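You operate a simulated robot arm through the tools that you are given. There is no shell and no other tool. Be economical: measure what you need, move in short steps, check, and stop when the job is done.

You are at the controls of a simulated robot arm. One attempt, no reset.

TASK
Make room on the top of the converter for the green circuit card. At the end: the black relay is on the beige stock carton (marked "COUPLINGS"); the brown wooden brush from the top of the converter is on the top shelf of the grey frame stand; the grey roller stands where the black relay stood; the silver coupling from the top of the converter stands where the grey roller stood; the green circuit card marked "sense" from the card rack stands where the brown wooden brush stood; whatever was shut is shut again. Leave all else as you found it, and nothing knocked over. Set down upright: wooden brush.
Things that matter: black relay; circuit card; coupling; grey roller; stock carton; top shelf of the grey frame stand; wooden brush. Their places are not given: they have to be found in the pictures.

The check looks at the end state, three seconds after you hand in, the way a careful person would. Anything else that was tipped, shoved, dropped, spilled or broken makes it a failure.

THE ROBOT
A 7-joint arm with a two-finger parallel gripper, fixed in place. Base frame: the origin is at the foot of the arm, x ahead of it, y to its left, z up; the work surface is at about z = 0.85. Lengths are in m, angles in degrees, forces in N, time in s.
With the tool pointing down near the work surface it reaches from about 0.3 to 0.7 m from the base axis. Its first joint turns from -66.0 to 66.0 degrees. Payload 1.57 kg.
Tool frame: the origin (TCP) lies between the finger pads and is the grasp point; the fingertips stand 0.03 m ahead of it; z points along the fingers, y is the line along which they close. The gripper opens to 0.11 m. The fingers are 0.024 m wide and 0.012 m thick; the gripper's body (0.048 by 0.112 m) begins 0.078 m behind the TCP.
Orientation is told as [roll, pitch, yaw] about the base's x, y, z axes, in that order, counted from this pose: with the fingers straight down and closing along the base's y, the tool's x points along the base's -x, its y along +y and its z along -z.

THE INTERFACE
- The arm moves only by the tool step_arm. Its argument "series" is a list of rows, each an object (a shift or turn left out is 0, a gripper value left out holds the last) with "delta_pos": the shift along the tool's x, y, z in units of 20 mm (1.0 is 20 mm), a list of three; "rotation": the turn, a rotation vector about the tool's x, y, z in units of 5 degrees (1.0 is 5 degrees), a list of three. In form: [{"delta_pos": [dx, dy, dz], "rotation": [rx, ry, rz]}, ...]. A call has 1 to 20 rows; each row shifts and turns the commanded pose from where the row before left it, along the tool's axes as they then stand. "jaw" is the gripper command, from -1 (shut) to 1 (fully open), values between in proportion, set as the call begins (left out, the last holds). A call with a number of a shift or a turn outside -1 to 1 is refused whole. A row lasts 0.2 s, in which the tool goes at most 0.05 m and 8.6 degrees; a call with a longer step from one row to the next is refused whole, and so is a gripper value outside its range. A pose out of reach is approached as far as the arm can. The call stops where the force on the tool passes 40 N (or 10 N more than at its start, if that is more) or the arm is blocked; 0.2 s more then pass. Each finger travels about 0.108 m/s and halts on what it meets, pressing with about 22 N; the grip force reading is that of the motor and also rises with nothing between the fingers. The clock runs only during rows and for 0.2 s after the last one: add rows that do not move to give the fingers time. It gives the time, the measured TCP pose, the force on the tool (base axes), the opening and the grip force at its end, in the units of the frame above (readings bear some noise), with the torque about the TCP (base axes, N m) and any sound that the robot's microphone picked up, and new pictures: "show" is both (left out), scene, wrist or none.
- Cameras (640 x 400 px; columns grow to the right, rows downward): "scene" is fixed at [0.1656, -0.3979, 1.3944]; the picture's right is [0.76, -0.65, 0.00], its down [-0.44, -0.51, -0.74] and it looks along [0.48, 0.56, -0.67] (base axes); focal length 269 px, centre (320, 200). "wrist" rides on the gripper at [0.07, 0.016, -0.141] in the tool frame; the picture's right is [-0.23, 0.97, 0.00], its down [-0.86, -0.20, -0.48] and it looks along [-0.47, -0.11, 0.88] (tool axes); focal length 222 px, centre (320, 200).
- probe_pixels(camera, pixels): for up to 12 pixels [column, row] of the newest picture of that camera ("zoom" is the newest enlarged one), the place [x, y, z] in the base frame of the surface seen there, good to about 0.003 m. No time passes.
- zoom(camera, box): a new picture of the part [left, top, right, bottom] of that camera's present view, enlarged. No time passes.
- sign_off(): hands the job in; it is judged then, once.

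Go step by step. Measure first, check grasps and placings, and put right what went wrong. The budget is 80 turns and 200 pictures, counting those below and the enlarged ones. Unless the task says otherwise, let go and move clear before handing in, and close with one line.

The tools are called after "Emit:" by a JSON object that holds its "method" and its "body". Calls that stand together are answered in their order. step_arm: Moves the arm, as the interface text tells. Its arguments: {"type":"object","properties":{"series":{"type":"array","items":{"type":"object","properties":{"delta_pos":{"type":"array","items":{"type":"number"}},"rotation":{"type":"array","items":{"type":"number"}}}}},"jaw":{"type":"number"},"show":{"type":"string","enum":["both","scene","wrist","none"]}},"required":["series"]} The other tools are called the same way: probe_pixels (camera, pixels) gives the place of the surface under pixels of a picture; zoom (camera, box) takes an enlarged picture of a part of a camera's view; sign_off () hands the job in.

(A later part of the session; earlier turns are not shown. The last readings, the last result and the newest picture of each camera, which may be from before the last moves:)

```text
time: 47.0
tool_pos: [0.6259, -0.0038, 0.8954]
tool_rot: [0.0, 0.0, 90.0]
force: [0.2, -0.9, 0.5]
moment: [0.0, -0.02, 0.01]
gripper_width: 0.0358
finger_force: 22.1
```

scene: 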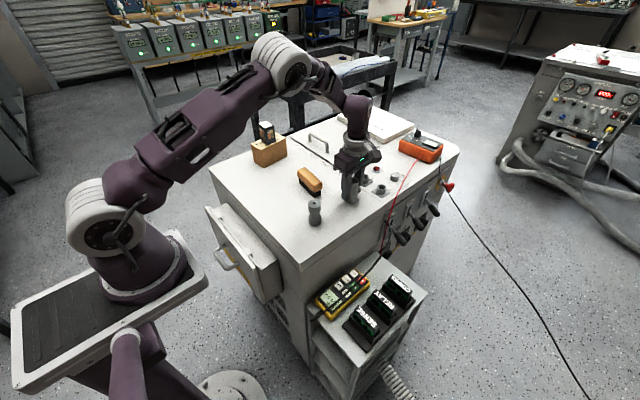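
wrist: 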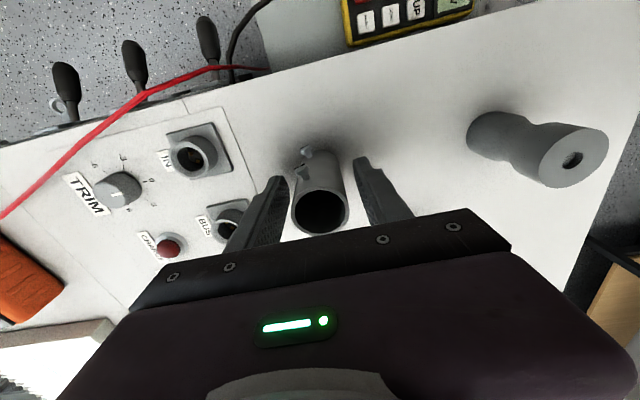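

Coupling gripped (0.036 m). Lifting and carrying to the roller's old spot.

Emit:
{"method": "step_arm", "body": {"series": [{"delta_pos": [0, 0, -1]}, {"delta_pos": [0, 0, -1]}, {"delta_pos": [0, 0, -1]}, {"delta_pos": [0, 0, -1]}, {"delta_pos": [0, 0, -1]}, {"delta_pos": [-1, 0.7, 0]}, {"delta_pos": [-1, 0.7, 0]}, {"delta_pos": [-1, 0.7, 0]}, {"delta_pos": [-1, 0.7, 0]}, {"delta_pos": [-1, 0.7, 0]}, {"delta_pos": [-1, 0.7, 0]}, {"delta_pos": [-1, 0.7, 0]}, {"delta_pos": [-1, 0.7, 0]}, {"delta_pos": [-1, 0.7, 0]}, {"delta_pos": [-1, 0.7, 0]}, {"delta_pos": [-1, 0.7, 0]}, {"delta_pos": [-1, 0.7, 0]}, {"delta_pos": [-1, 0.7, 0]}, {}]}}

```text
time: 51.0
tool_pos: [0.4434, 0.2578, 0.9943]
tool_rot: [-0.1, 0.0, 90.0]
force: [0.5, 0.0, -1.3]
moment: [-0.03, 0.01, 0.0]
gripper_width: 0.0357
finger_force: 22.1
```

scene: 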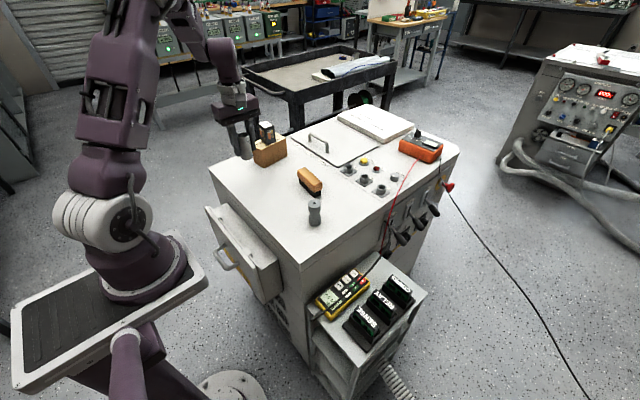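
wrist: 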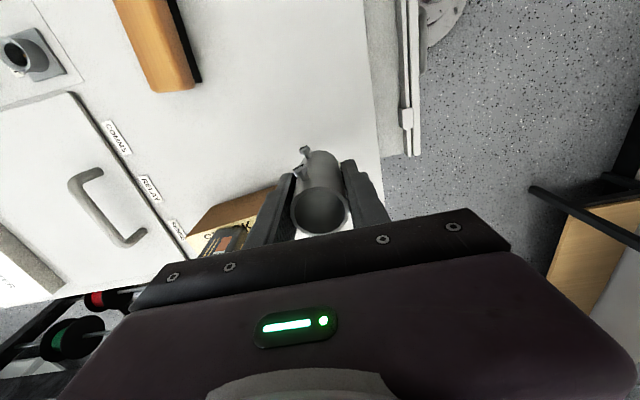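

Lowering to just above the surface; the neighbouring carton is clear by about 3 cm.

Emit:
{"method": "step_arm", "body": {"series": [{"delta_pos": [0.05, -0.05, 1]}, {"delta_pos": [0, 0, 1]}, {"delta_pos": [0, 0, 1]}, {"delta_pos": [0, 0, 1]}, {"delta_pos": [0, 0, 0.7]}, {"delta_pos": [0, 0, 0.1]}, {"delta_pos": [0, 0, 0.08]}, {}]}}

```text
time: 52.8
tool_pos: [0.4454, 0.2542, 0.8964]
tool_rot: [0.0, 0.0, 90.0]
force: [0.1, -0.1, -1.7]
moment: [0.03, -0.01, 0.01]
gripper_width: 0.0357
finger_force: 21.8
```

scene: 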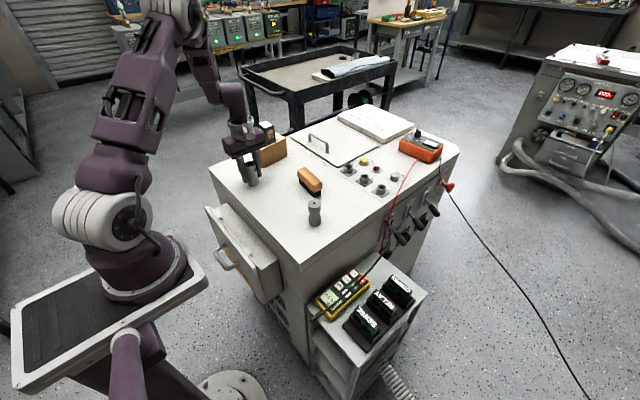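
wrist: 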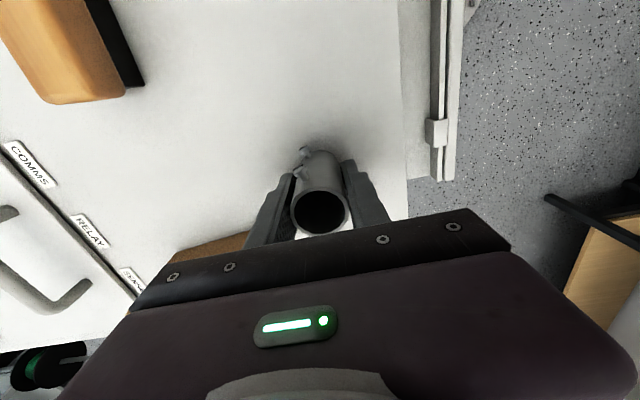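

Emit:
{"method": "step_arm", "body": {"series": [{"delta_pos": [0, 0, 0.07]}, {"delta_pos": [0, 0, 0.06]}, {}], "show": "none"}}

```text
time: 53.6
tool_pos: [0.4447, 0.2549, 0.8945]
tool_rot: [0.0, 0.1, 90.0]
force: [0.4, -0.2, 4.2]
moment: [-0.03, 0.02, -0.03]
gripper_width: 0.0357
finger_force: 21.9
```

Light contact (4 N). Releasing and lifting straight up.

Emit:
{"method": "step_arm", "body": {"series": [{}, {}, {}, {"delta_pos": [0, 0, -0.5]}, {"delta_pos": [0, 0, -1]}, {"delta_pos": [0, 0, -1]}, {"delta_pos": [0, 0, -1]}, {"delta_pos": [0, 0, -1]}, {"delta_pos": [0, 0, -1]}, {"delta_pos": [0, 0, -1]}, {}], "jaw": 0.05}}

```text
time: 56.0
tool_pos: [0.4421, 0.2548, 1.0249]
tool_rot: [0.0, 0.0, 90.0]
force: [0.1, 0.3, 0.1]
moment: [0.01, 0.0, 0.0]
gripper_width: 0.0577
finger_force: 0.1
```

scene: 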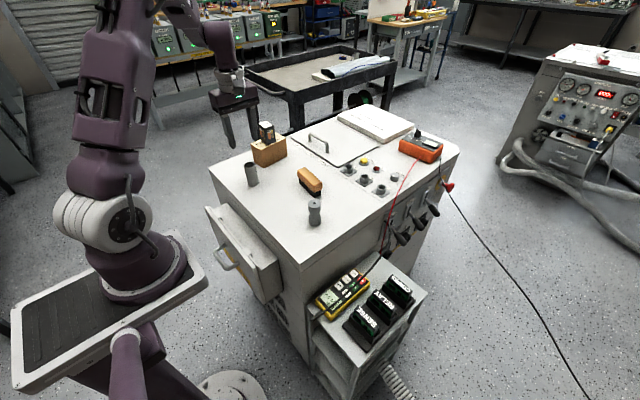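
wrist: 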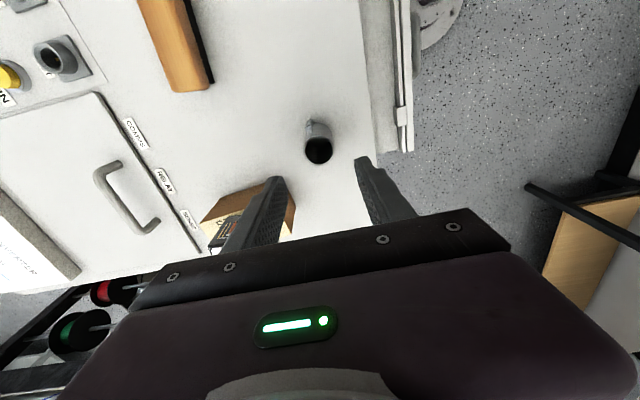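

The coupling stands where the roller was (scene 251,173). Now to the brush: translating over it, then rotating to yaw ≈ −5 with jaws fully open.

Emit:
{"method": "step_arm", "body": {"series": [{"delta_pos": [0.986, -0.864, 0]}, {"delta_pos": [0.986, -0.864, 0]}, {"delta_pos": [0.986, -0.864, 0]}, {"delta_pos": [0.986, -0.864, 0]}, {"delta_pos": [0.986, -0.864, 0]}, {"delta_pos": [0.986, -0.864, 0]}, {"delta_pos": [0.986, -0.864, 0]}, {"rotation": [0, 0, 1]}, {"rotation": [0, 0, 1]}, {"rotation": [0, 0, 1]}, {"rotation": [0, 0, 1]}, {"rotation": [0, 0, 1]}, {"rotation": [0, 0, 1]}, {"rotation": [0, 0, 1]}, {"rotation": [0, 0, 1]}, {"rotation": [0, 0, 1]}, {"rotation": [0, 0, 1]}, {"rotation": [0, 0, 1]}, {"rotation": [0, 0, 1]}, {"rotation": [0, 0, 1]}], "show": "none"}}

Emit:
{"method": "step_arm", "body": {"series": [{"rotation": [0, 0, 1]}, {"rotation": [0, 0, 1]}, {"rotation": [0, 0, 1]}, {"rotation": [0, 0, 1]}, {"rotation": [0, 0, 1]}, {"rotation": [0, 0, 1]}, {}], "jaw": 1}}

```text
time: 60.2
tool_pos: [0.5647, 0.1175, 1.0226]
tool_rot: [0.0, 0.0, 24.9]
force: [0.6, -0.1, -0.9]
moment: [0.02, 0.0, 0.0]
gripper_width: 0.0575
finger_force: 0.0
```

```text
time: 61.8
tool_pos: [0.5644, 0.117, 1.0243]
tool_rot: [-0.1, -0.1, -5.0]
force: [0.0, 0.5, -0.5]
moment: [0.02, -0.01, -0.03]
gripper_width: 0.1101
finger_force: 0.1
```

scene: 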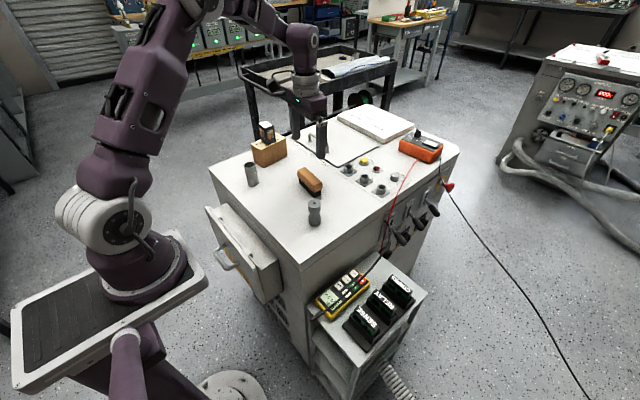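
wrist: 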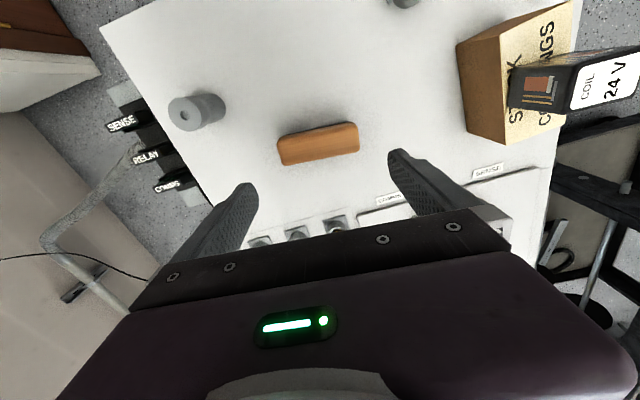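

Emit:
{"method": "zoom", "body": {"camera": "wrist", "box": [260, 105, 380, 180]}}

```text
5.33 times, centred on (320, 142) of wrist
```

zoom: 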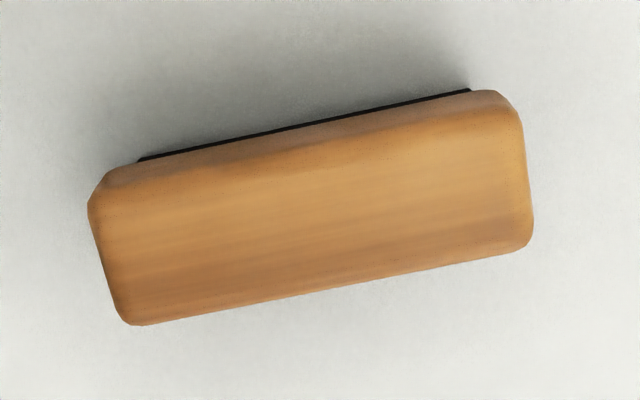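

Emit:
{"method": "probe_pixels", "body": {"camera": "zoom", "pixels": [[97, 225], [110, 285], [525, 150], [531, 215], [310, 210], [300, 283], [300, 150], [140, 318], [515, 248], [130, 190], [490, 105], [150, 157]]}}

```text
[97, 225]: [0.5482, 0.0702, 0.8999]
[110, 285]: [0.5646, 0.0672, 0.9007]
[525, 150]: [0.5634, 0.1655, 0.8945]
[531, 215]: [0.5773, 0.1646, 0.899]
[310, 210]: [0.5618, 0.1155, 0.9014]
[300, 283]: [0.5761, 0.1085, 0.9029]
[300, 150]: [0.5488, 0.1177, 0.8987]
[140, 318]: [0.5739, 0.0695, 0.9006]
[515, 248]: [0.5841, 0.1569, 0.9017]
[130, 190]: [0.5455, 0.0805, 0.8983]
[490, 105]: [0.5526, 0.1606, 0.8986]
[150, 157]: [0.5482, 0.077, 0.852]
```

Brush centre is (0.563,0.117), 0.10×0.035 m, yaw ≈ −6, top 0.90. I'll grip across its width, so I'm rotating to yaw ≈ 84.

Emit:
{"method": "step_arm", "body": {"series": [{"rotation": [0, 0, -1]}, {"rotation": [0, 0, -1]}, {"rotation": [0, 0, -1]}, {"rotation": [0, 0, -1]}, {"rotation": [0, 0, -1]}, {"rotation": [0, 0, -1]}, {"rotation": [0, 0, -1]}, {"rotation": [0, 0, -1]}, {"rotation": [0, 0, -1]}, {"rotation": [0, 0, -1]}, {"rotation": [0, 0, -1]}, {"rotation": [0, 0, -1]}, {"rotation": [0, 0, -1]}, {"rotation": [0, 0, -1]}, {"rotation": [0, 0, -1]}, {"rotation": [0, 0, -1]}, {"rotation": [0, 0, -1]}, {"rotation": [0, 0, -0.8]}, {"delta_pos": [0, 0, 1]}, {"delta_pos": [0, 0, 1]}], "jaw": 0.3, "show": "wrist"}}

```text
time: 66.0
tool_pos: [0.5663, 0.1164, 0.9838]
tool_rot: [0.0, -0.1, 84.0]
force: [0.3, 0.0, 0.7]
moment: [-0.01, 0.0, -0.02]
gripper_width: 0.0714
finger_force: 0.1
```

wrist: 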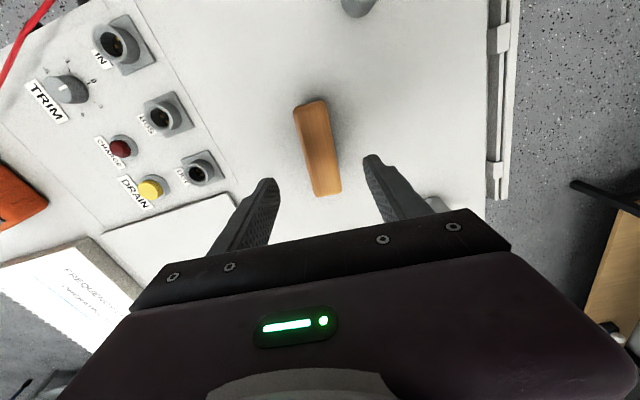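

The brush lies between the fingers. Descending to z≈0.893 and closing.

Emit:
{"method": "step_arm", "body": {"series": [{"delta_pos": [0, 0.1, 1]}, {"delta_pos": [0, 0, 1]}, {"delta_pos": [0, 0, 1]}, {"delta_pos": [0, 0, 1]}, {"delta_pos": [0, 0, 0.5]}, {}], "show": "wrist"}}

Emit:
{"method": "step_arm", "body": {"series": [{}, {}, {}, {}], "jaw": -1, "show": "wrist"}}

```text
time: 67.4
tool_pos: [0.563, 0.1148, 0.8941]
tool_rot: [-0.1, 0.0, 84.1]
force: [0.1, -1.2, 0.2]
moment: [0.0, -0.01, 0.02]
gripper_width: 0.0715
finger_force: 0.1
```

wrist: 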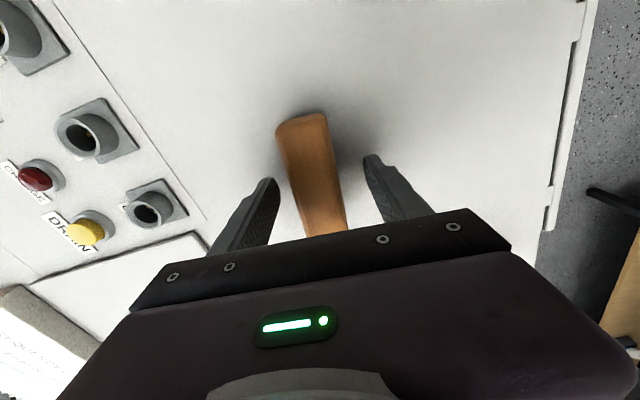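

```text
time: 68.4
tool_pos: [0.5627, 0.1168, 0.8949]
tool_rot: [0.0, -0.1, 84.0]
force: [0.4, 0.3, 0.7]
moment: [0.02, -0.02, 0.04]
gripper_width: 0.0337
finger_force: 21.8
```

wrist: 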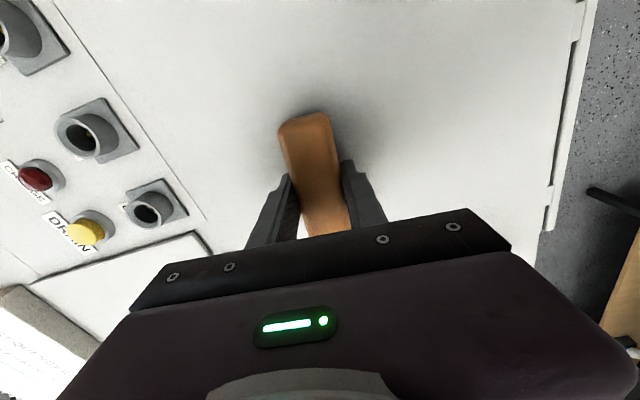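

Brush gripped at 0.034 m, with its bottom 0.044 below the TCP. Lifting, aligning to yaw 90, and carrying over toward (0.60,−0.23).

Emit:
{"method": "step_arm", "body": {"series": [{"delta_pos": [0, 0, -1]}, {"delta_pos": [0, 0, -1]}, {"delta_pos": [0, 0, -1], "rotation": [0, 0, -0.6]}, {"delta_pos": [0, 0, -0.75], "rotation": [0, 0, -0.6]}, {"delta_pos": [1, -0.2, 0]}, {"delta_pos": [1, -0.2, 0]}, {"delta_pos": [1, -0.2, 0]}, {"delta_pos": [1, -0.2, 0]}, {"delta_pos": [1, -0.2, 0]}, {"delta_pos": [1, -0.2, 0]}, {"delta_pos": [1, -0.2, 0]}, {"delta_pos": [1, -0.2, 0]}, {"delta_pos": [1, -0.2, 0]}, {"delta_pos": [1, -0.1, 0]}, {"delta_pos": [1, 0, 0]}, {"delta_pos": [1, 0, 0]}, {"delta_pos": [1, 0, 0]}, {"delta_pos": [1, 0, 0]}, {"delta_pos": [1, 0, 0]}, {}], "show": "both"}}

```text
time: 72.6
tool_pos: [0.603, -0.1835, 0.9683]
tool_rot: [0.0, 0.0, 90.0]
force: [0.6, 0.2, -0.9]
moment: [-0.02, 0.01, -0.01]
gripper_width: 0.0336
finger_force: 21.8
```

scene: 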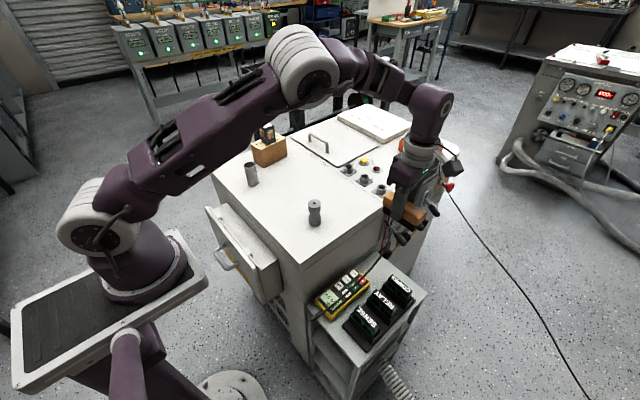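
wrist: 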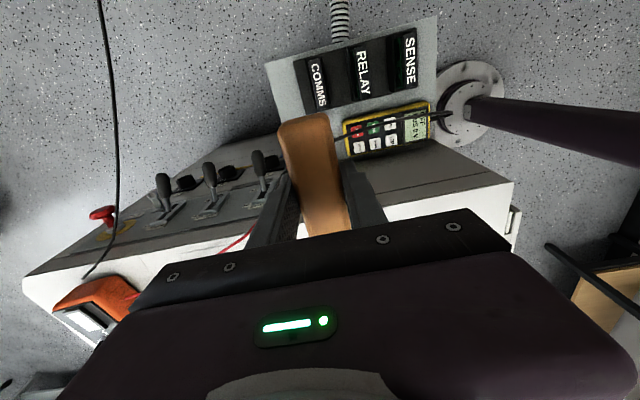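

All clear. Moving on to y≈−0.23, then down to z≈0.83 above the rack level.

Emit:
{"method": "step_arm", "body": {"series": [{"delta_pos": [1, 0, 0]}, {"delta_pos": [1, 0, 0]}, {"delta_pos": [0.35, 0, 0]}, {"delta_pos": [0, 0, 1]}, {"delta_pos": [0, 0, 1]}, {"delta_pos": [0, 0, 1]}, {"delta_pos": [0, 0, 1]}, {"delta_pos": [0, 0, 1]}, {"delta_pos": [0, 0, 1]}, {"delta_pos": [0, 0, 1]}, {"delta_pos": [0, -1, 0]}, {"delta_pos": [0, -1, 0]}, {}], "show": "both"}}

```text
time: 75.4
tool_pos: [0.6395, -0.2296, 0.8278]
tool_rot: [0.1, 0.0, 89.9]
force: [-0.1, -0.2, -1.2]
moment: [-0.03, 0.01, 0.02]
gripper_width: 0.0336
finger_force: 21.9
```

scene: 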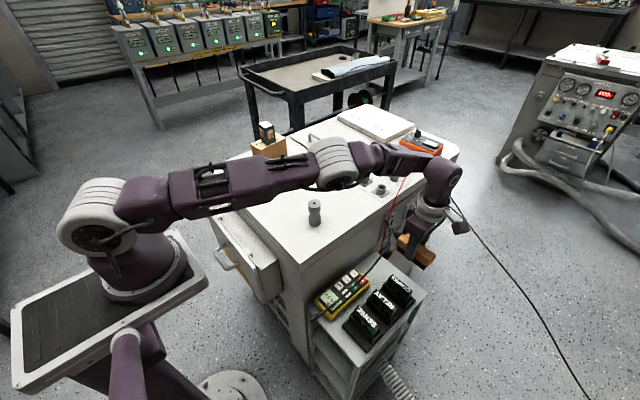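
wrist: 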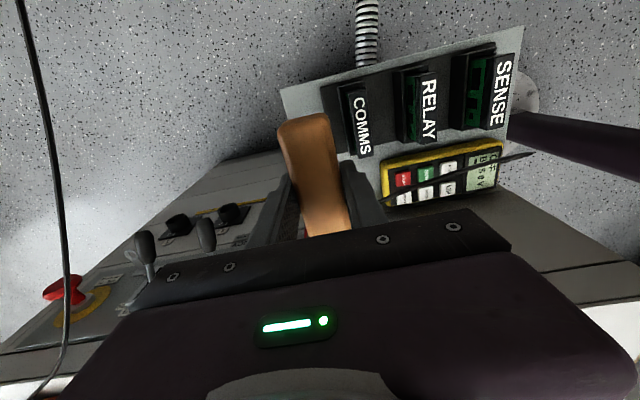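

The elbow now comes low over the converter (scene 337,165). I must check its clearance before descending further.

Emit:
{"method": "probe_pixels", "body": {"camera": "scene", "pixels": [[337, 165], [337, 188], [330, 180], [250, 185], [250, 200], [210, 185], [210, 205], [370, 160], [400, 160], [440, 175], [290, 190], [180, 210]]}}

Emit:
{"method": "zoom", "body": {"camera": "scene", "box": [180, 120, 480, 310]}}

```text
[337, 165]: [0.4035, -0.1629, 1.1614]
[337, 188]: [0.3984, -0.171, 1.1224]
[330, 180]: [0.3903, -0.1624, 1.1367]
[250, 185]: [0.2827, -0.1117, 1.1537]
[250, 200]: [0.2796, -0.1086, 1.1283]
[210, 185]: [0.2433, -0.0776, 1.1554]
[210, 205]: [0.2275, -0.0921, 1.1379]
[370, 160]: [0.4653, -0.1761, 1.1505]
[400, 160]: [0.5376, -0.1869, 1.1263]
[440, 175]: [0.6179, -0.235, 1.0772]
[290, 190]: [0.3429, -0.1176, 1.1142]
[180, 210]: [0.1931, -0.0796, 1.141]
```

```text
2.11 times, centred on (330, 215) of scene
```

zoom: 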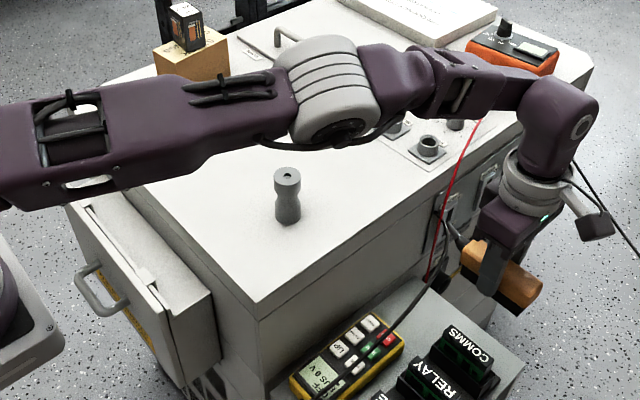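

The arm is at z≥1.1 and well clear. Shifting out to x≈0.651 and descending to z≈0.72.

Emit:
{"method": "step_arm", "body": {"series": [{"delta_pos": [0, -0.55, 0]}, {"delta_pos": [0, 0, 1]}, {"delta_pos": [0, 0, 1]}, {"delta_pos": [0, 0, 1]}, {"delta_pos": [0, 0, 1]}, {"delta_pos": [0, 0, 1]}, {}], "show": "both"}}

```text
time: 77.0
tool_pos: [0.6437, -0.2191, 0.7461]
tool_rot: [0.0, 0.1, 90.0]
force: [-0.2, -0.1, -0.3]
moment: [-0.03, 0.01, 0.03]
gripper_width: 0.0336
finger_force: 22.0
out of reach, approached as far as the arm can: row 1, 2, 4, 5
```

scene: 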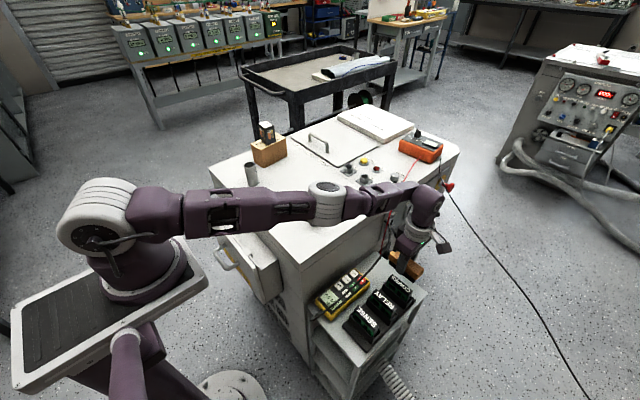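
wrist: 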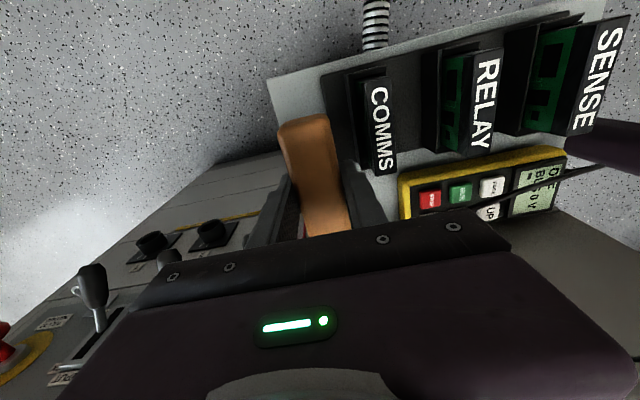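

Out of reach when vertical (r≈0.68 limit here). A small outward tilt (~8°) will extend reach, and the brush will settle flat when released. Tilting now.

Emit:
{"method": "step_arm", "body": {"series": [{"rotation": [0.8, 0, 0]}, {"rotation": [0.8, 0, 0]}, {}], "show": "scene"}}

```text
time: 77.8
tool_pos: [0.6428, -0.2196, 0.7483]
tool_rot: [-8.1, 0.0, 90.0]
force: [0.8, 0.0, -1.4]
moment: [-0.02, 0.02, 0.0]
gripper_width: 0.0336
finger_force: 22.6
out of reach, approached as far as the arm can: row 1
```

scene: 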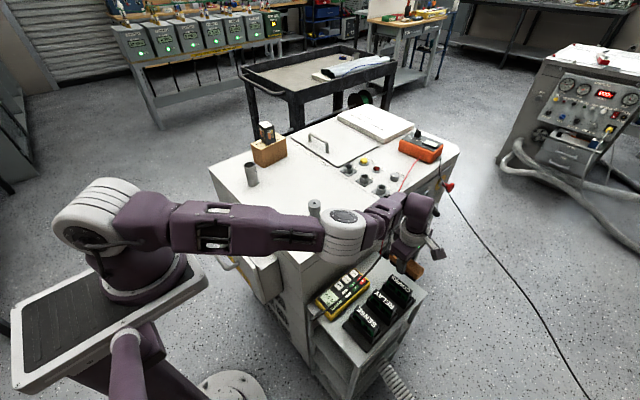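

Tilt is 8° toward +x as wanted. Moving to x≈0.648, y≈−0.228 and down about 4 cm.

Emit:
{"method": "step_arm", "body": {"series": [{"delta_pos": [0.45, -0.3, 0.04]}, {"delta_pos": [0, 0.14, 0.99]}, {"delta_pos": [0, 0.14, 0.99]}, {}], "show": "both"}}

```text
time: 78.8
tool_pos: [0.6502, -0.2281, 0.706]
tool_rot: [-8.0, 0.0, 90.0]
force: [-0.4, -0.4, -1.7]
moment: [0.0, 0.01, 0.02]
gripper_width: 0.0337
finger_force: 21.7
```

scene: 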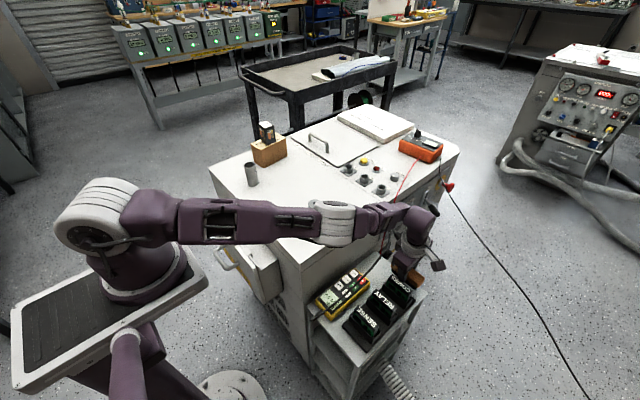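
wrist: 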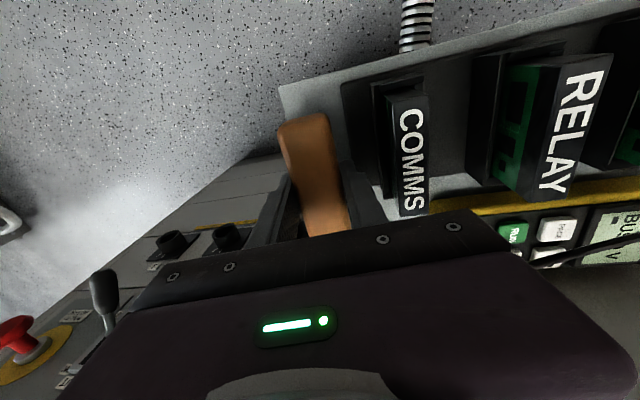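

Reached (0.650,−0.228,0.706). Before the last 2 cm I'll check elbow clearance and the rack base edge near the finger.

Emit:
{"method": "probe_pixels", "body": {"camera": "wrist", "pixels": [[345, 90], [350, 120], [365, 150], [372, 110], [340, 110], [300, 95], [283, 90], [283, 112], [385, 100], [376, 190]]}}

Emit:
{"method": "zoom", "body": {"camera": "wrist", "box": [240, 60, 440, 220]}}

Emit:
{"method": "probe_pixels", "body": {"camera": "scene", "pixels": [[335, 243], [320, 238], [290, 238], [240, 238], [380, 225]]}}

```text
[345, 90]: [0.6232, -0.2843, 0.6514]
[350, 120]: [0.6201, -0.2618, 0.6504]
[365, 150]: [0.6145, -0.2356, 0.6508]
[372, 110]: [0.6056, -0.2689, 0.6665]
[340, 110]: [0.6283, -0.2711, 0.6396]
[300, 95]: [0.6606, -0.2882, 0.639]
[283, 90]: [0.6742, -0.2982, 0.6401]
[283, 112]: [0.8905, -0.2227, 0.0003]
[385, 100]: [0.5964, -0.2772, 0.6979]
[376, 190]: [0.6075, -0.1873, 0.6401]
```

```text
2.50 times, centred on (340, 140) of wrist
```

zoom: 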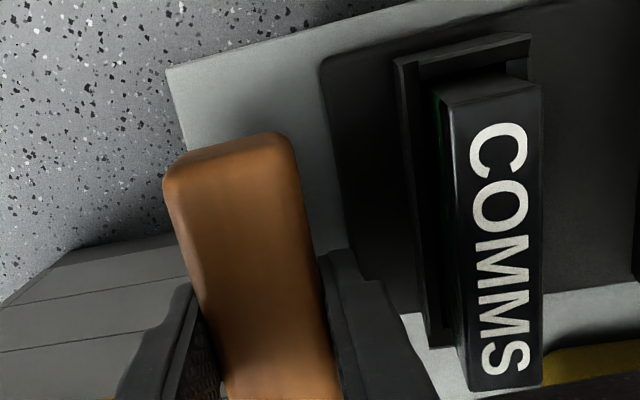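

```text
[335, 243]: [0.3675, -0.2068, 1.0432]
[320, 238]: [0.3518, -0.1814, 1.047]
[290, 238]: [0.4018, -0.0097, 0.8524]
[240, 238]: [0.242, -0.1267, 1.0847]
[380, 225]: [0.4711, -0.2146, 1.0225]
```

Rack base top is 0.651, edge x≈0.626, and the arm is clear. Reducing tilt to ~5° and lowering to ~0.690.

Emit:
{"method": "step_arm", "body": {"series": [{"rotation": [-0.6, 0, 0]}, {"delta_pos": [0, 0.07, 0.75]}, {}], "show": "none"}}

```text
time: 79.6
tool_pos: [0.6481, -0.2283, 0.6905]
tool_rot: [-8.0, 0.1, 90.1]
force: [-0.5, -0.5, -0.5]
moment: [0.03, -0.03, 0.0]
gripper_width: 0.0336
finger_force: 22.0
out of reach, approached as far as the arm can: row 1
```

The arm can only reach at 8°, so I'll keep that. A small +x shift, then gentle lowering to contact.

Emit:
{"method": "step_arm", "body": {"series": [{"delta_pos": [0, -0.12, 0.02]}, {"delta_pos": [0, 0.014, 0.1]}, {"delta_pos": [0, 0.014, 0.1]}, {}], "show": "wrist"}}

```text
time: 80.6
tool_pos: [0.6515, -0.2275, 0.6881]
tool_rot: [-8.0, 0.1, 90.0]
force: [0.5, -0.8, -1.9]
moment: [0.03, 0.02, -0.01]
gripper_width: 0.0334
finger_force: 21.8
```

wrist: 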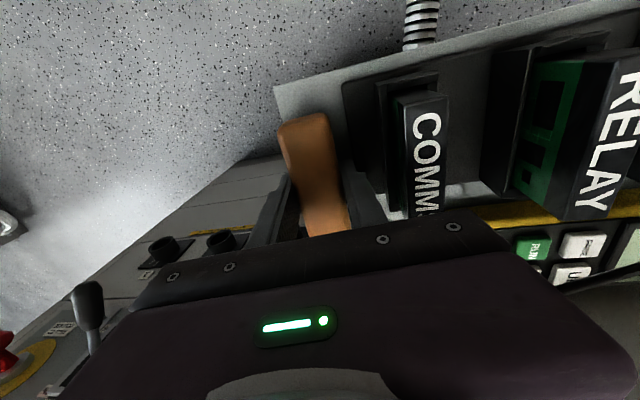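

Emit:
{"method": "step_arm", "body": {"series": [{"delta_pos": [0, 0.014, 0.1]}, {}], "show": "none"}}

```text
time: 81.2
tool_pos: [0.6523, -0.2269, 0.6849]
tool_rot: [-8.0, 0.1, 90.0]
force: [-2.6, -0.7, 9.2]
moment: [0.37, 0.14, 0.1]
gripper_width: 0.0335
finger_force: 22.5
```

Contact (9 N). Opening just slightly so that the brush settles flat.

Emit:
{"method": "step_arm", "body": {"series": [{"delta_pos": [0, 0, -0.05]}, {}, {}], "jaw": -0.2, "show": "wrist"}}

```text
time: 82.0
tool_pos: [0.6522, -0.2262, 0.6854]
tool_rot: [-8.0, 0.0, 90.1]
force: [2.4, 0.9, 1.5]
moment: [0.02, -0.02, 0.01]
gripper_width: 0.0422
finger_force: 0.0
```

wrist: 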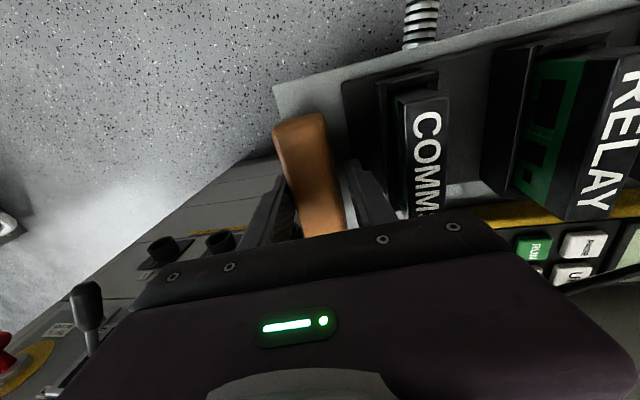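

The brush settled. I'll raise straight up 4 mm, open a little more, then check.

Emit:
{"method": "step_arm", "body": {"series": [{"delta_pos": [0, -0.03, -0.2]}, {}], "show": "none"}}

Emit:
{"method": "step_arm", "body": {"series": [{}, {}, {}], "jaw": 0, "show": "wrist"}}

```text
time: 82.6
tool_pos: [0.6515, -0.2259, 0.6894]
tool_rot: [-8.0, 0.1, 90.0]
force: [0.7, -0.7, -0.5]
moment: [0.03, -0.03, 0.0]
gripper_width: 0.0442
finger_force: 0.1
```

```text
time: 83.4
tool_pos: [0.6521, -0.2261, 0.691]
tool_rot: [-7.9, 0.1, 90.0]
force: [-0.4, 0.6, 0.4]
moment: [0.02, 0.01, 0.02]
gripper_width: 0.0551
finger_force: 0.1
```

wrist: 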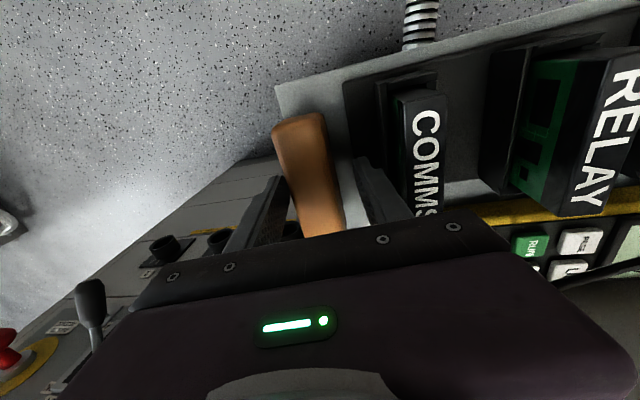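

Released and free. Lifting straight up.

Emit:
{"method": "step_arm", "body": {"series": [{"delta_pos": [0, -0.14, -0.99]}, {"delta_pos": [0, -0.14, -0.99]}, {"delta_pos": [0, -0.14, -0.99]}, {"delta_pos": [0, -0.14, -0.99]}, {"delta_pos": [0, -0.14, -0.99]}, {}]}}

```text
time: 84.8
tool_pos: [0.6523, -0.2271, 0.7906]
tool_rot: [-7.9, 0.0, 90.0]
force: [-0.4, 0.4, 0.3]
moment: [0.0, -0.03, 0.02]
gripper_width: 0.055
finger_force: 0.1
```

scene: 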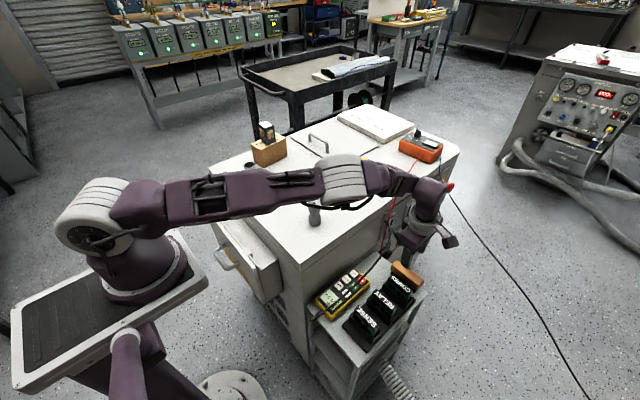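
wrist: 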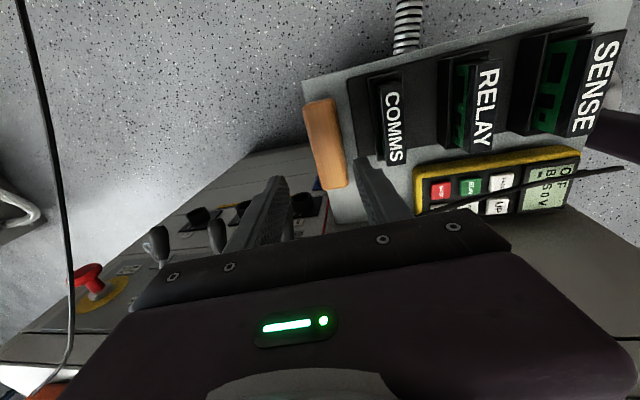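

Emit:
{"method": "zoom", "body": {"camera": "wrist", "box": [280, 70, 420, 200]}}

Emit:
{"method": "zoom", "body": {"camera": "scene", "box": [360, 230, 460, 320]}}

Emit:
{"method": "probe_pixels", "body": {"camera": "wrist", "pixels": [[305, 105], [332, 100], [345, 185], [328, 188], [325, 140], [309, 130], [342, 150]]}}

```text
3.08 times, centred on (350, 135) of wrist
```

zoom: 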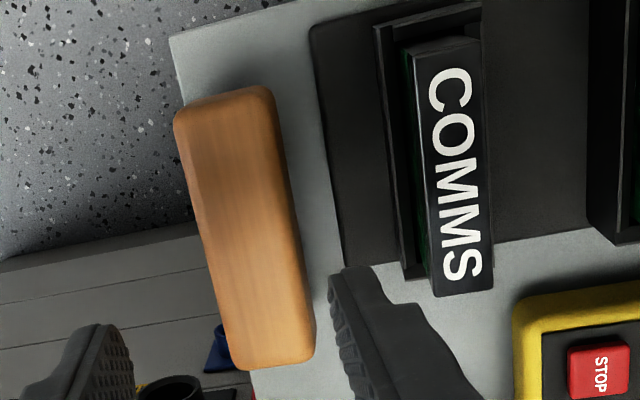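

```text
4.44 times, centred on (410, 275) of scene
```

zoom: 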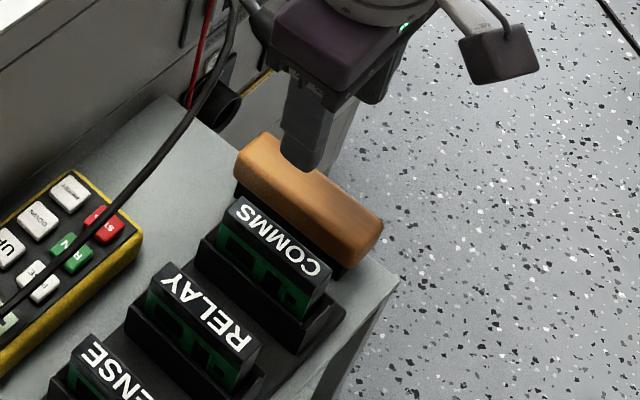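

```text
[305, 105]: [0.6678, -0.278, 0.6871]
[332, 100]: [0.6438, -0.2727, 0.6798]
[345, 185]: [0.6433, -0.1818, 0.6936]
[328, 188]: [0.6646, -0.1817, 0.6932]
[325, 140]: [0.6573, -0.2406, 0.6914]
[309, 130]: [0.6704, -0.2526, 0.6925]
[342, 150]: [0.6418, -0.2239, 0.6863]
```

The brush stands upright on the shelf (x 0.640–0.674, y −0.278…−0.18). Now untilting and moving above the SENSE card.

Emit:
{"method": "step_arm", "body": {"series": [{"delta_pos": [0, 0.57, -0.75]}, {"delta_pos": [0, 0.57, -0.75]}, {"delta_pos": [0, 0.57, -0.75]}, {"delta_pos": [0, 1, -0.5]}, {"rotation": [-0.8, 0, 0]}, {"rotation": [-0.8, 0, 0]}, {"delta_pos": [0.1, 1, -0.3]}, {"delta_pos": [0.15, 1, -0.3]}, {"delta_pos": [0.15, 1, 0]}, {"delta_pos": [0.15, 1, 0]}, {"delta_pos": [0.15, 1, 0]}, {"delta_pos": [0.15, 1, 0]}, {"delta_pos": [0.15, 1, 0]}, {}]}}

```text
time: 87.8
tool_pos: [0.4511, -0.2468, 0.8492]
tool_rot: [0.1, 0.1, 90.0]
force: [0.0, -0.2, -0.3]
moment: [0.02, 0.01, -0.02]
gripper_width: 0.0551
finger_force: 0.0
```

scene: 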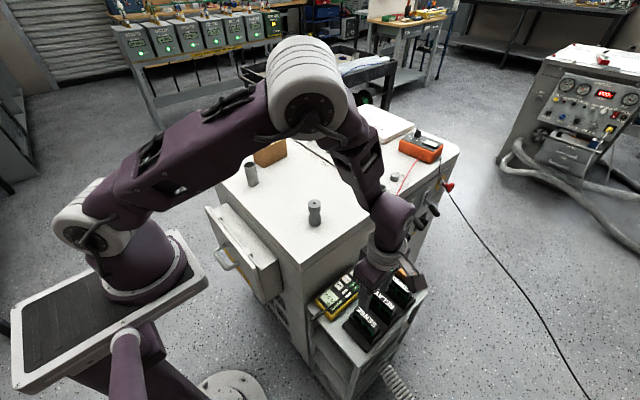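
wrist: 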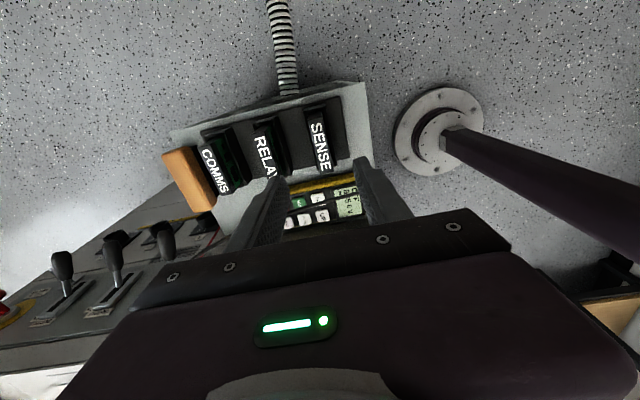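

Emit:
{"method": "zoom", "body": {"camera": "wrist", "box": [280, 90, 370, 180]}}

Emit:
{"method": "zoom", "body": {"camera": "scene", "box": [335, 285, 405, 350]}}

Emit:
{"method": "probe_pixels", "body": {"camera": "wrist", "pixels": [[312, 123], [326, 121], [331, 168], [318, 172], [320, 145], [306, 130], [335, 135]]}}

```text
4.44 times, centred on (325, 135) of wrist
```

zoom: 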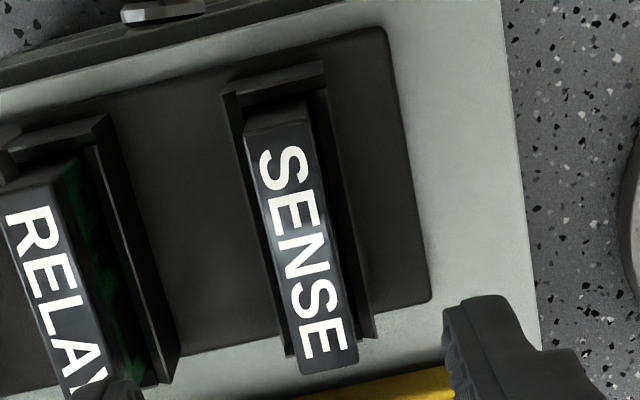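

```text
6.15 times, centred on (370, 318) of scene
```

zoom: 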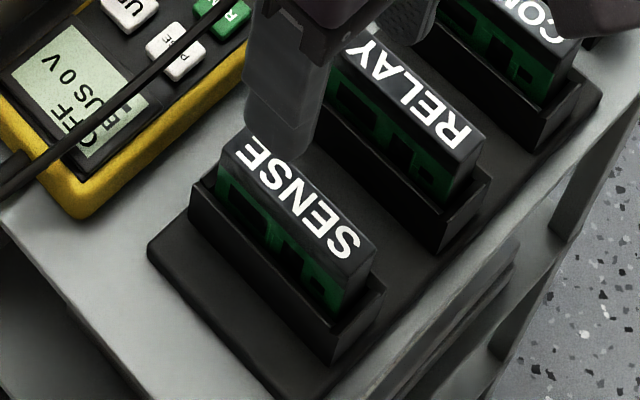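

```text
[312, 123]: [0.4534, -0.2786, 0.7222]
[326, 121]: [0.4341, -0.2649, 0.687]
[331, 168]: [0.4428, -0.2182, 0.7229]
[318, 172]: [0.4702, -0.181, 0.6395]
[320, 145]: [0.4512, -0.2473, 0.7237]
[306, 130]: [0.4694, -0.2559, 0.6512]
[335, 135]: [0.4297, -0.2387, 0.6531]
```

The SENSE card is about 17 mm thick in x, standing ~35 mm above its holder walls (z 0.687). Probing the cap edges precisely.

Emit:
{"method": "zoom", "body": {"camera": "wrist", "box": [300, 105, 350, 180]}}

```text
5.33 times, centred on (325, 142) of wrist
```

zoom: 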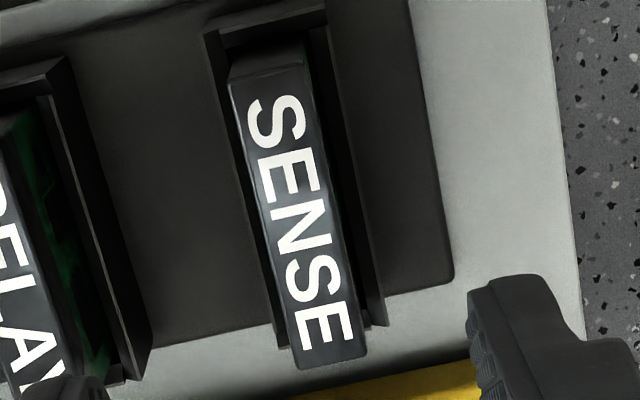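

Emit:
{"method": "probe_pixels", "body": {"camera": "zoom", "pixels": [[236, 110], [304, 95], [248, 170], [318, 150], [278, 290], [345, 275], [295, 350], [362, 345], [265, 55], [265, 82], [330, 365], [300, 210]]}}

```text
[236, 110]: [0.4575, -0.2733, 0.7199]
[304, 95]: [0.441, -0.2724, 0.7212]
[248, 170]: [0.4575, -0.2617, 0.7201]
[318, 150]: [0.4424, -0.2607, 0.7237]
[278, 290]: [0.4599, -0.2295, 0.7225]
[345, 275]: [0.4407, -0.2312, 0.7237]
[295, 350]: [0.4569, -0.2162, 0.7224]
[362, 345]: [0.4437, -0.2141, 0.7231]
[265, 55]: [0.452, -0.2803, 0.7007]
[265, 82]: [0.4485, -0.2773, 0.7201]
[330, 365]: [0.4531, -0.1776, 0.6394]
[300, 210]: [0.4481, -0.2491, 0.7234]
```

The card is axis-aligned at x≈0.4495, y≈−0.246. Descending to z≈0.722 and gripping across its thickness.

Emit:
{"method": "step_arm", "body": {"series": [{"delta_pos": [0, 0.05, 1]}, {"delta_pos": [0, 0, 1]}, {"delta_pos": [0, 0, 1]}, {"delta_pos": [0, 0, 1]}, {"delta_pos": [0, 0, 1]}, {"delta_pos": [0, 0, 1]}, {"delta_pos": [0, 0, 0.3]}, {}], "show": "wrist"}}

Emit:
{"method": "step_arm", "body": {"series": [{}, {}, {}, {}], "jaw": -1, "show": "wrist"}}

```text
time: 89.6
tool_pos: [0.4495, -0.2462, 0.7236]
tool_rot: [0.0, 0.1, 90.0]
force: [0.2, 0.3, 1.0]
moment: [0.02, 0.01, -0.02]
gripper_width: 0.0552
finger_force: 0.0
```

wrist: 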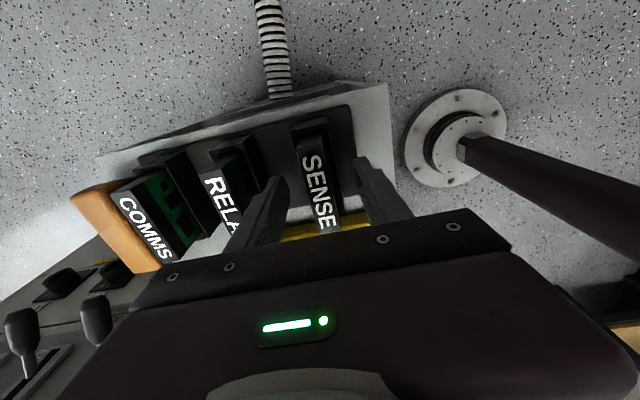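

```text
time: 90.6
tool_pos: [0.4501, -0.2452, 0.7235]
tool_rot: [-0.1, 0.1, 89.9]
force: [0.3, -0.1, -0.5]
moment: [0.0, 0.0, 0.02]
gripper_width: 0.017
finger_force: 21.9
```

wrist: 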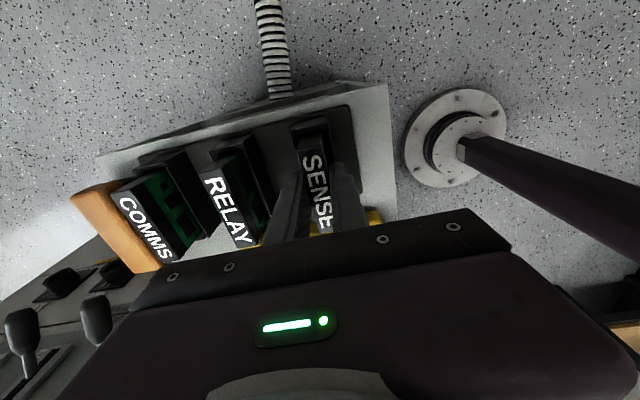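

Gripped at 0.017 m. Pulling the card straight up.

Emit:
{"method": "step_arm", "body": {"series": [{"delta_pos": [0, 0, -0.5]}, {"delta_pos": [0, 0, -0.5]}, {"delta_pos": [0, 0, -0.5]}, {"delta_pos": [0, 0, -0.5]}, {"delta_pos": [0, 0, -0.8]}, {"delta_pos": [0, 0, -1]}, {"delta_pos": [0, 0, -1]}, {"delta_pos": [0, 0, -1]}, {"delta_pos": [0, 0, -1]}, {"delta_pos": [0, 0, -1]}, {"delta_pos": [0, 0, -1]}, {"delta_pos": [0, 0, -1]}, {"delta_pos": [0, 0, -1]}, {}]}}

```text
time: 93.6
tool_pos: [0.4493, -0.2484, 0.9388]
tool_rot: [0.0, 0.1, 90.1]
force: [0.3, -0.3, -0.2]
moment: [0.0, 0.02, -0.03]
gripper_width: 0.017
finger_force: 21.6
```

scene: 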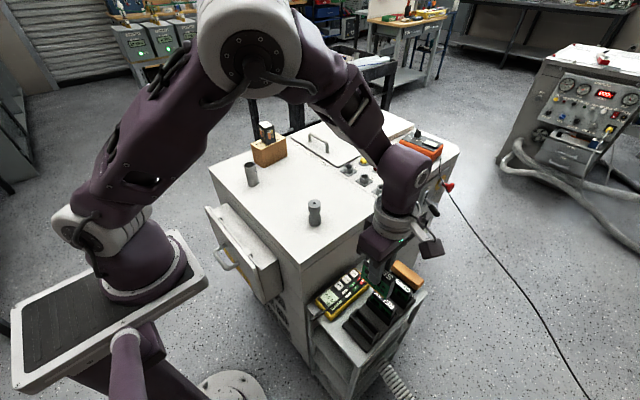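
wrist: 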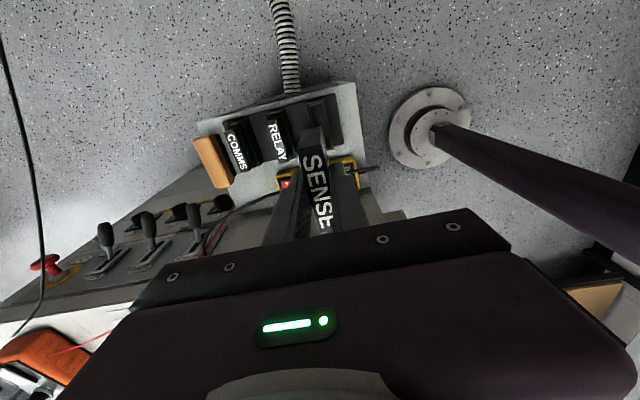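

The card is free, with no sway. Raising to z≈1.02, moving out in x, then starting across the converter.

Emit:
{"method": "step_arm", "body": {"series": [{"delta_pos": [0, 0, -1]}, {"delta_pos": [0, 0, -1]}, {"delta_pos": [0, -0.5, -1]}, {"delta_pos": [0, -0.9, -1]}, {"delta_pos": [0, -1, -0.2]}, {"delta_pos": [0, -1, 0]}, {"delta_pos": [-0.5, -1, 0]}, {"delta_pos": [-1, -0.9, 0]}, {"delta_pos": [-1, -0.4, 0]}, {"delta_pos": [-1, 0, 0]}, {"delta_pos": [-1, 0, 0]}, {"delta_pos": [-1, 0, 0]}, {"delta_pos": [-1, 0, 0]}, {"delta_pos": [-1, 0, 0]}, {"delta_pos": [-1, 0, 0]}, {"delta_pos": [-1, 0, 0]}, {"delta_pos": [-1, 0, 0]}, {"delta_pos": [-1, 0, 0]}, {"delta_pos": [-1, 0, 0]}, {}], "show": "scene"}}

```text
time: 97.8
tool_pos: [0.5647, 0.0034, 1.0235]
tool_rot: [0.0, -0.1, 89.9]
force: [-0.4, 0.5, 0.2]
moment: [-0.02, 0.0, -0.01]
gripper_width: 0.0171
finger_force: 21.9
```

scene: 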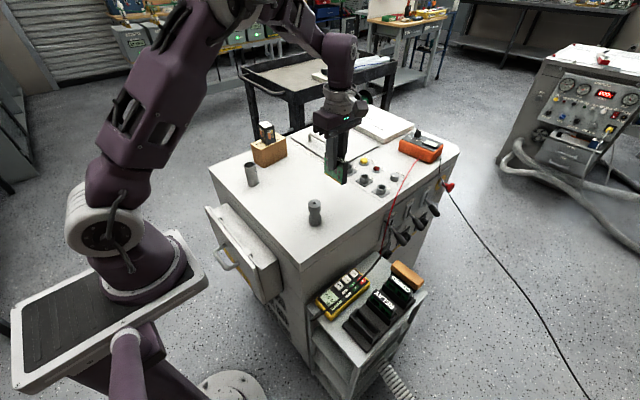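

Emit:
{"method": "zoom", "body": {"camera": "scene", "box": [290, 90, 390, 210]}}

Emit:
{"method": "probe_pixels", "body": {"camera": "scene", "pixels": [[345, 180], [343, 178], [330, 172], [344, 183]]}}

```text
3.33 times, centred on (340, 150) of scene
```

zoom: 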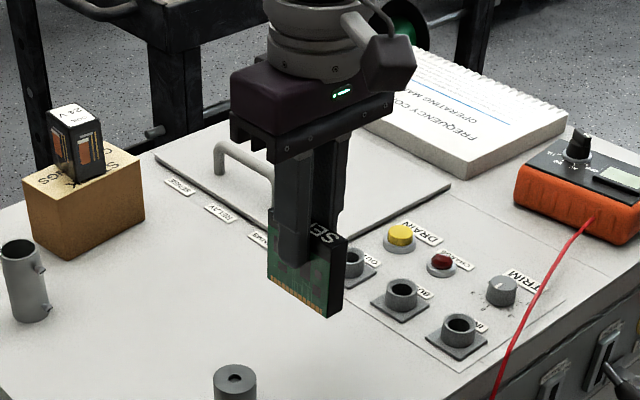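

```text
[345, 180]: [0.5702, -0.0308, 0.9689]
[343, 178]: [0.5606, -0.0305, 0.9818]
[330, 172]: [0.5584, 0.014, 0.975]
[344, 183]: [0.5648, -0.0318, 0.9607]
```

Card bottom is about 0.063 below the TCP. Moving to the brush's old spot (0.563,0.117) and lowering to ~1 cm above.

Emit:
{"method": "step_arm", "body": {"series": [{"delta_pos": [-1, 0.08, 0]}, {"delta_pos": [-1, 0, 0]}, {"delta_pos": [-1, 0, 0]}, {"delta_pos": [-1, 0, 0]}, {"delta_pos": [-1, 0, 0]}, {"delta_pos": [-0.7, 0, 0]}, {"delta_pos": [0, 0, 1]}, {"delta_pos": [0, 0, 1]}, {"delta_pos": [0, 0, 1]}, {"delta_pos": [0, 0, 1]}, {"delta_pos": [0, 0, 0.8]}, {}]}}

```text
time: 100.4
tool_pos: [0.5628, 0.1154, 0.9259]
tool_rot: [0.1, 0.1, 90.0]
force: [-1.0, -0.5, -0.6]
moment: [-0.02, 0.02, 0.04]
gripper_width: 0.0172
finger_force: 22.0
```

scene: 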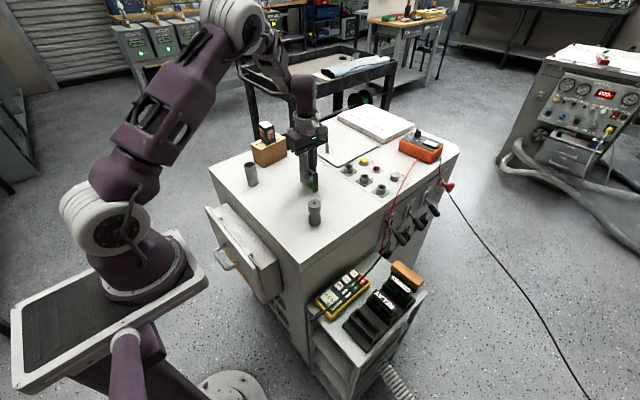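
wrist: 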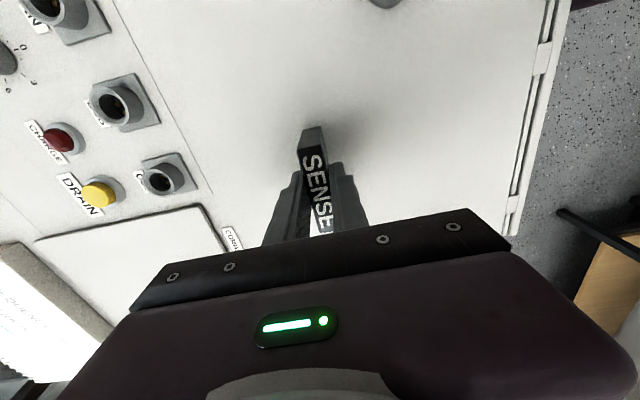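

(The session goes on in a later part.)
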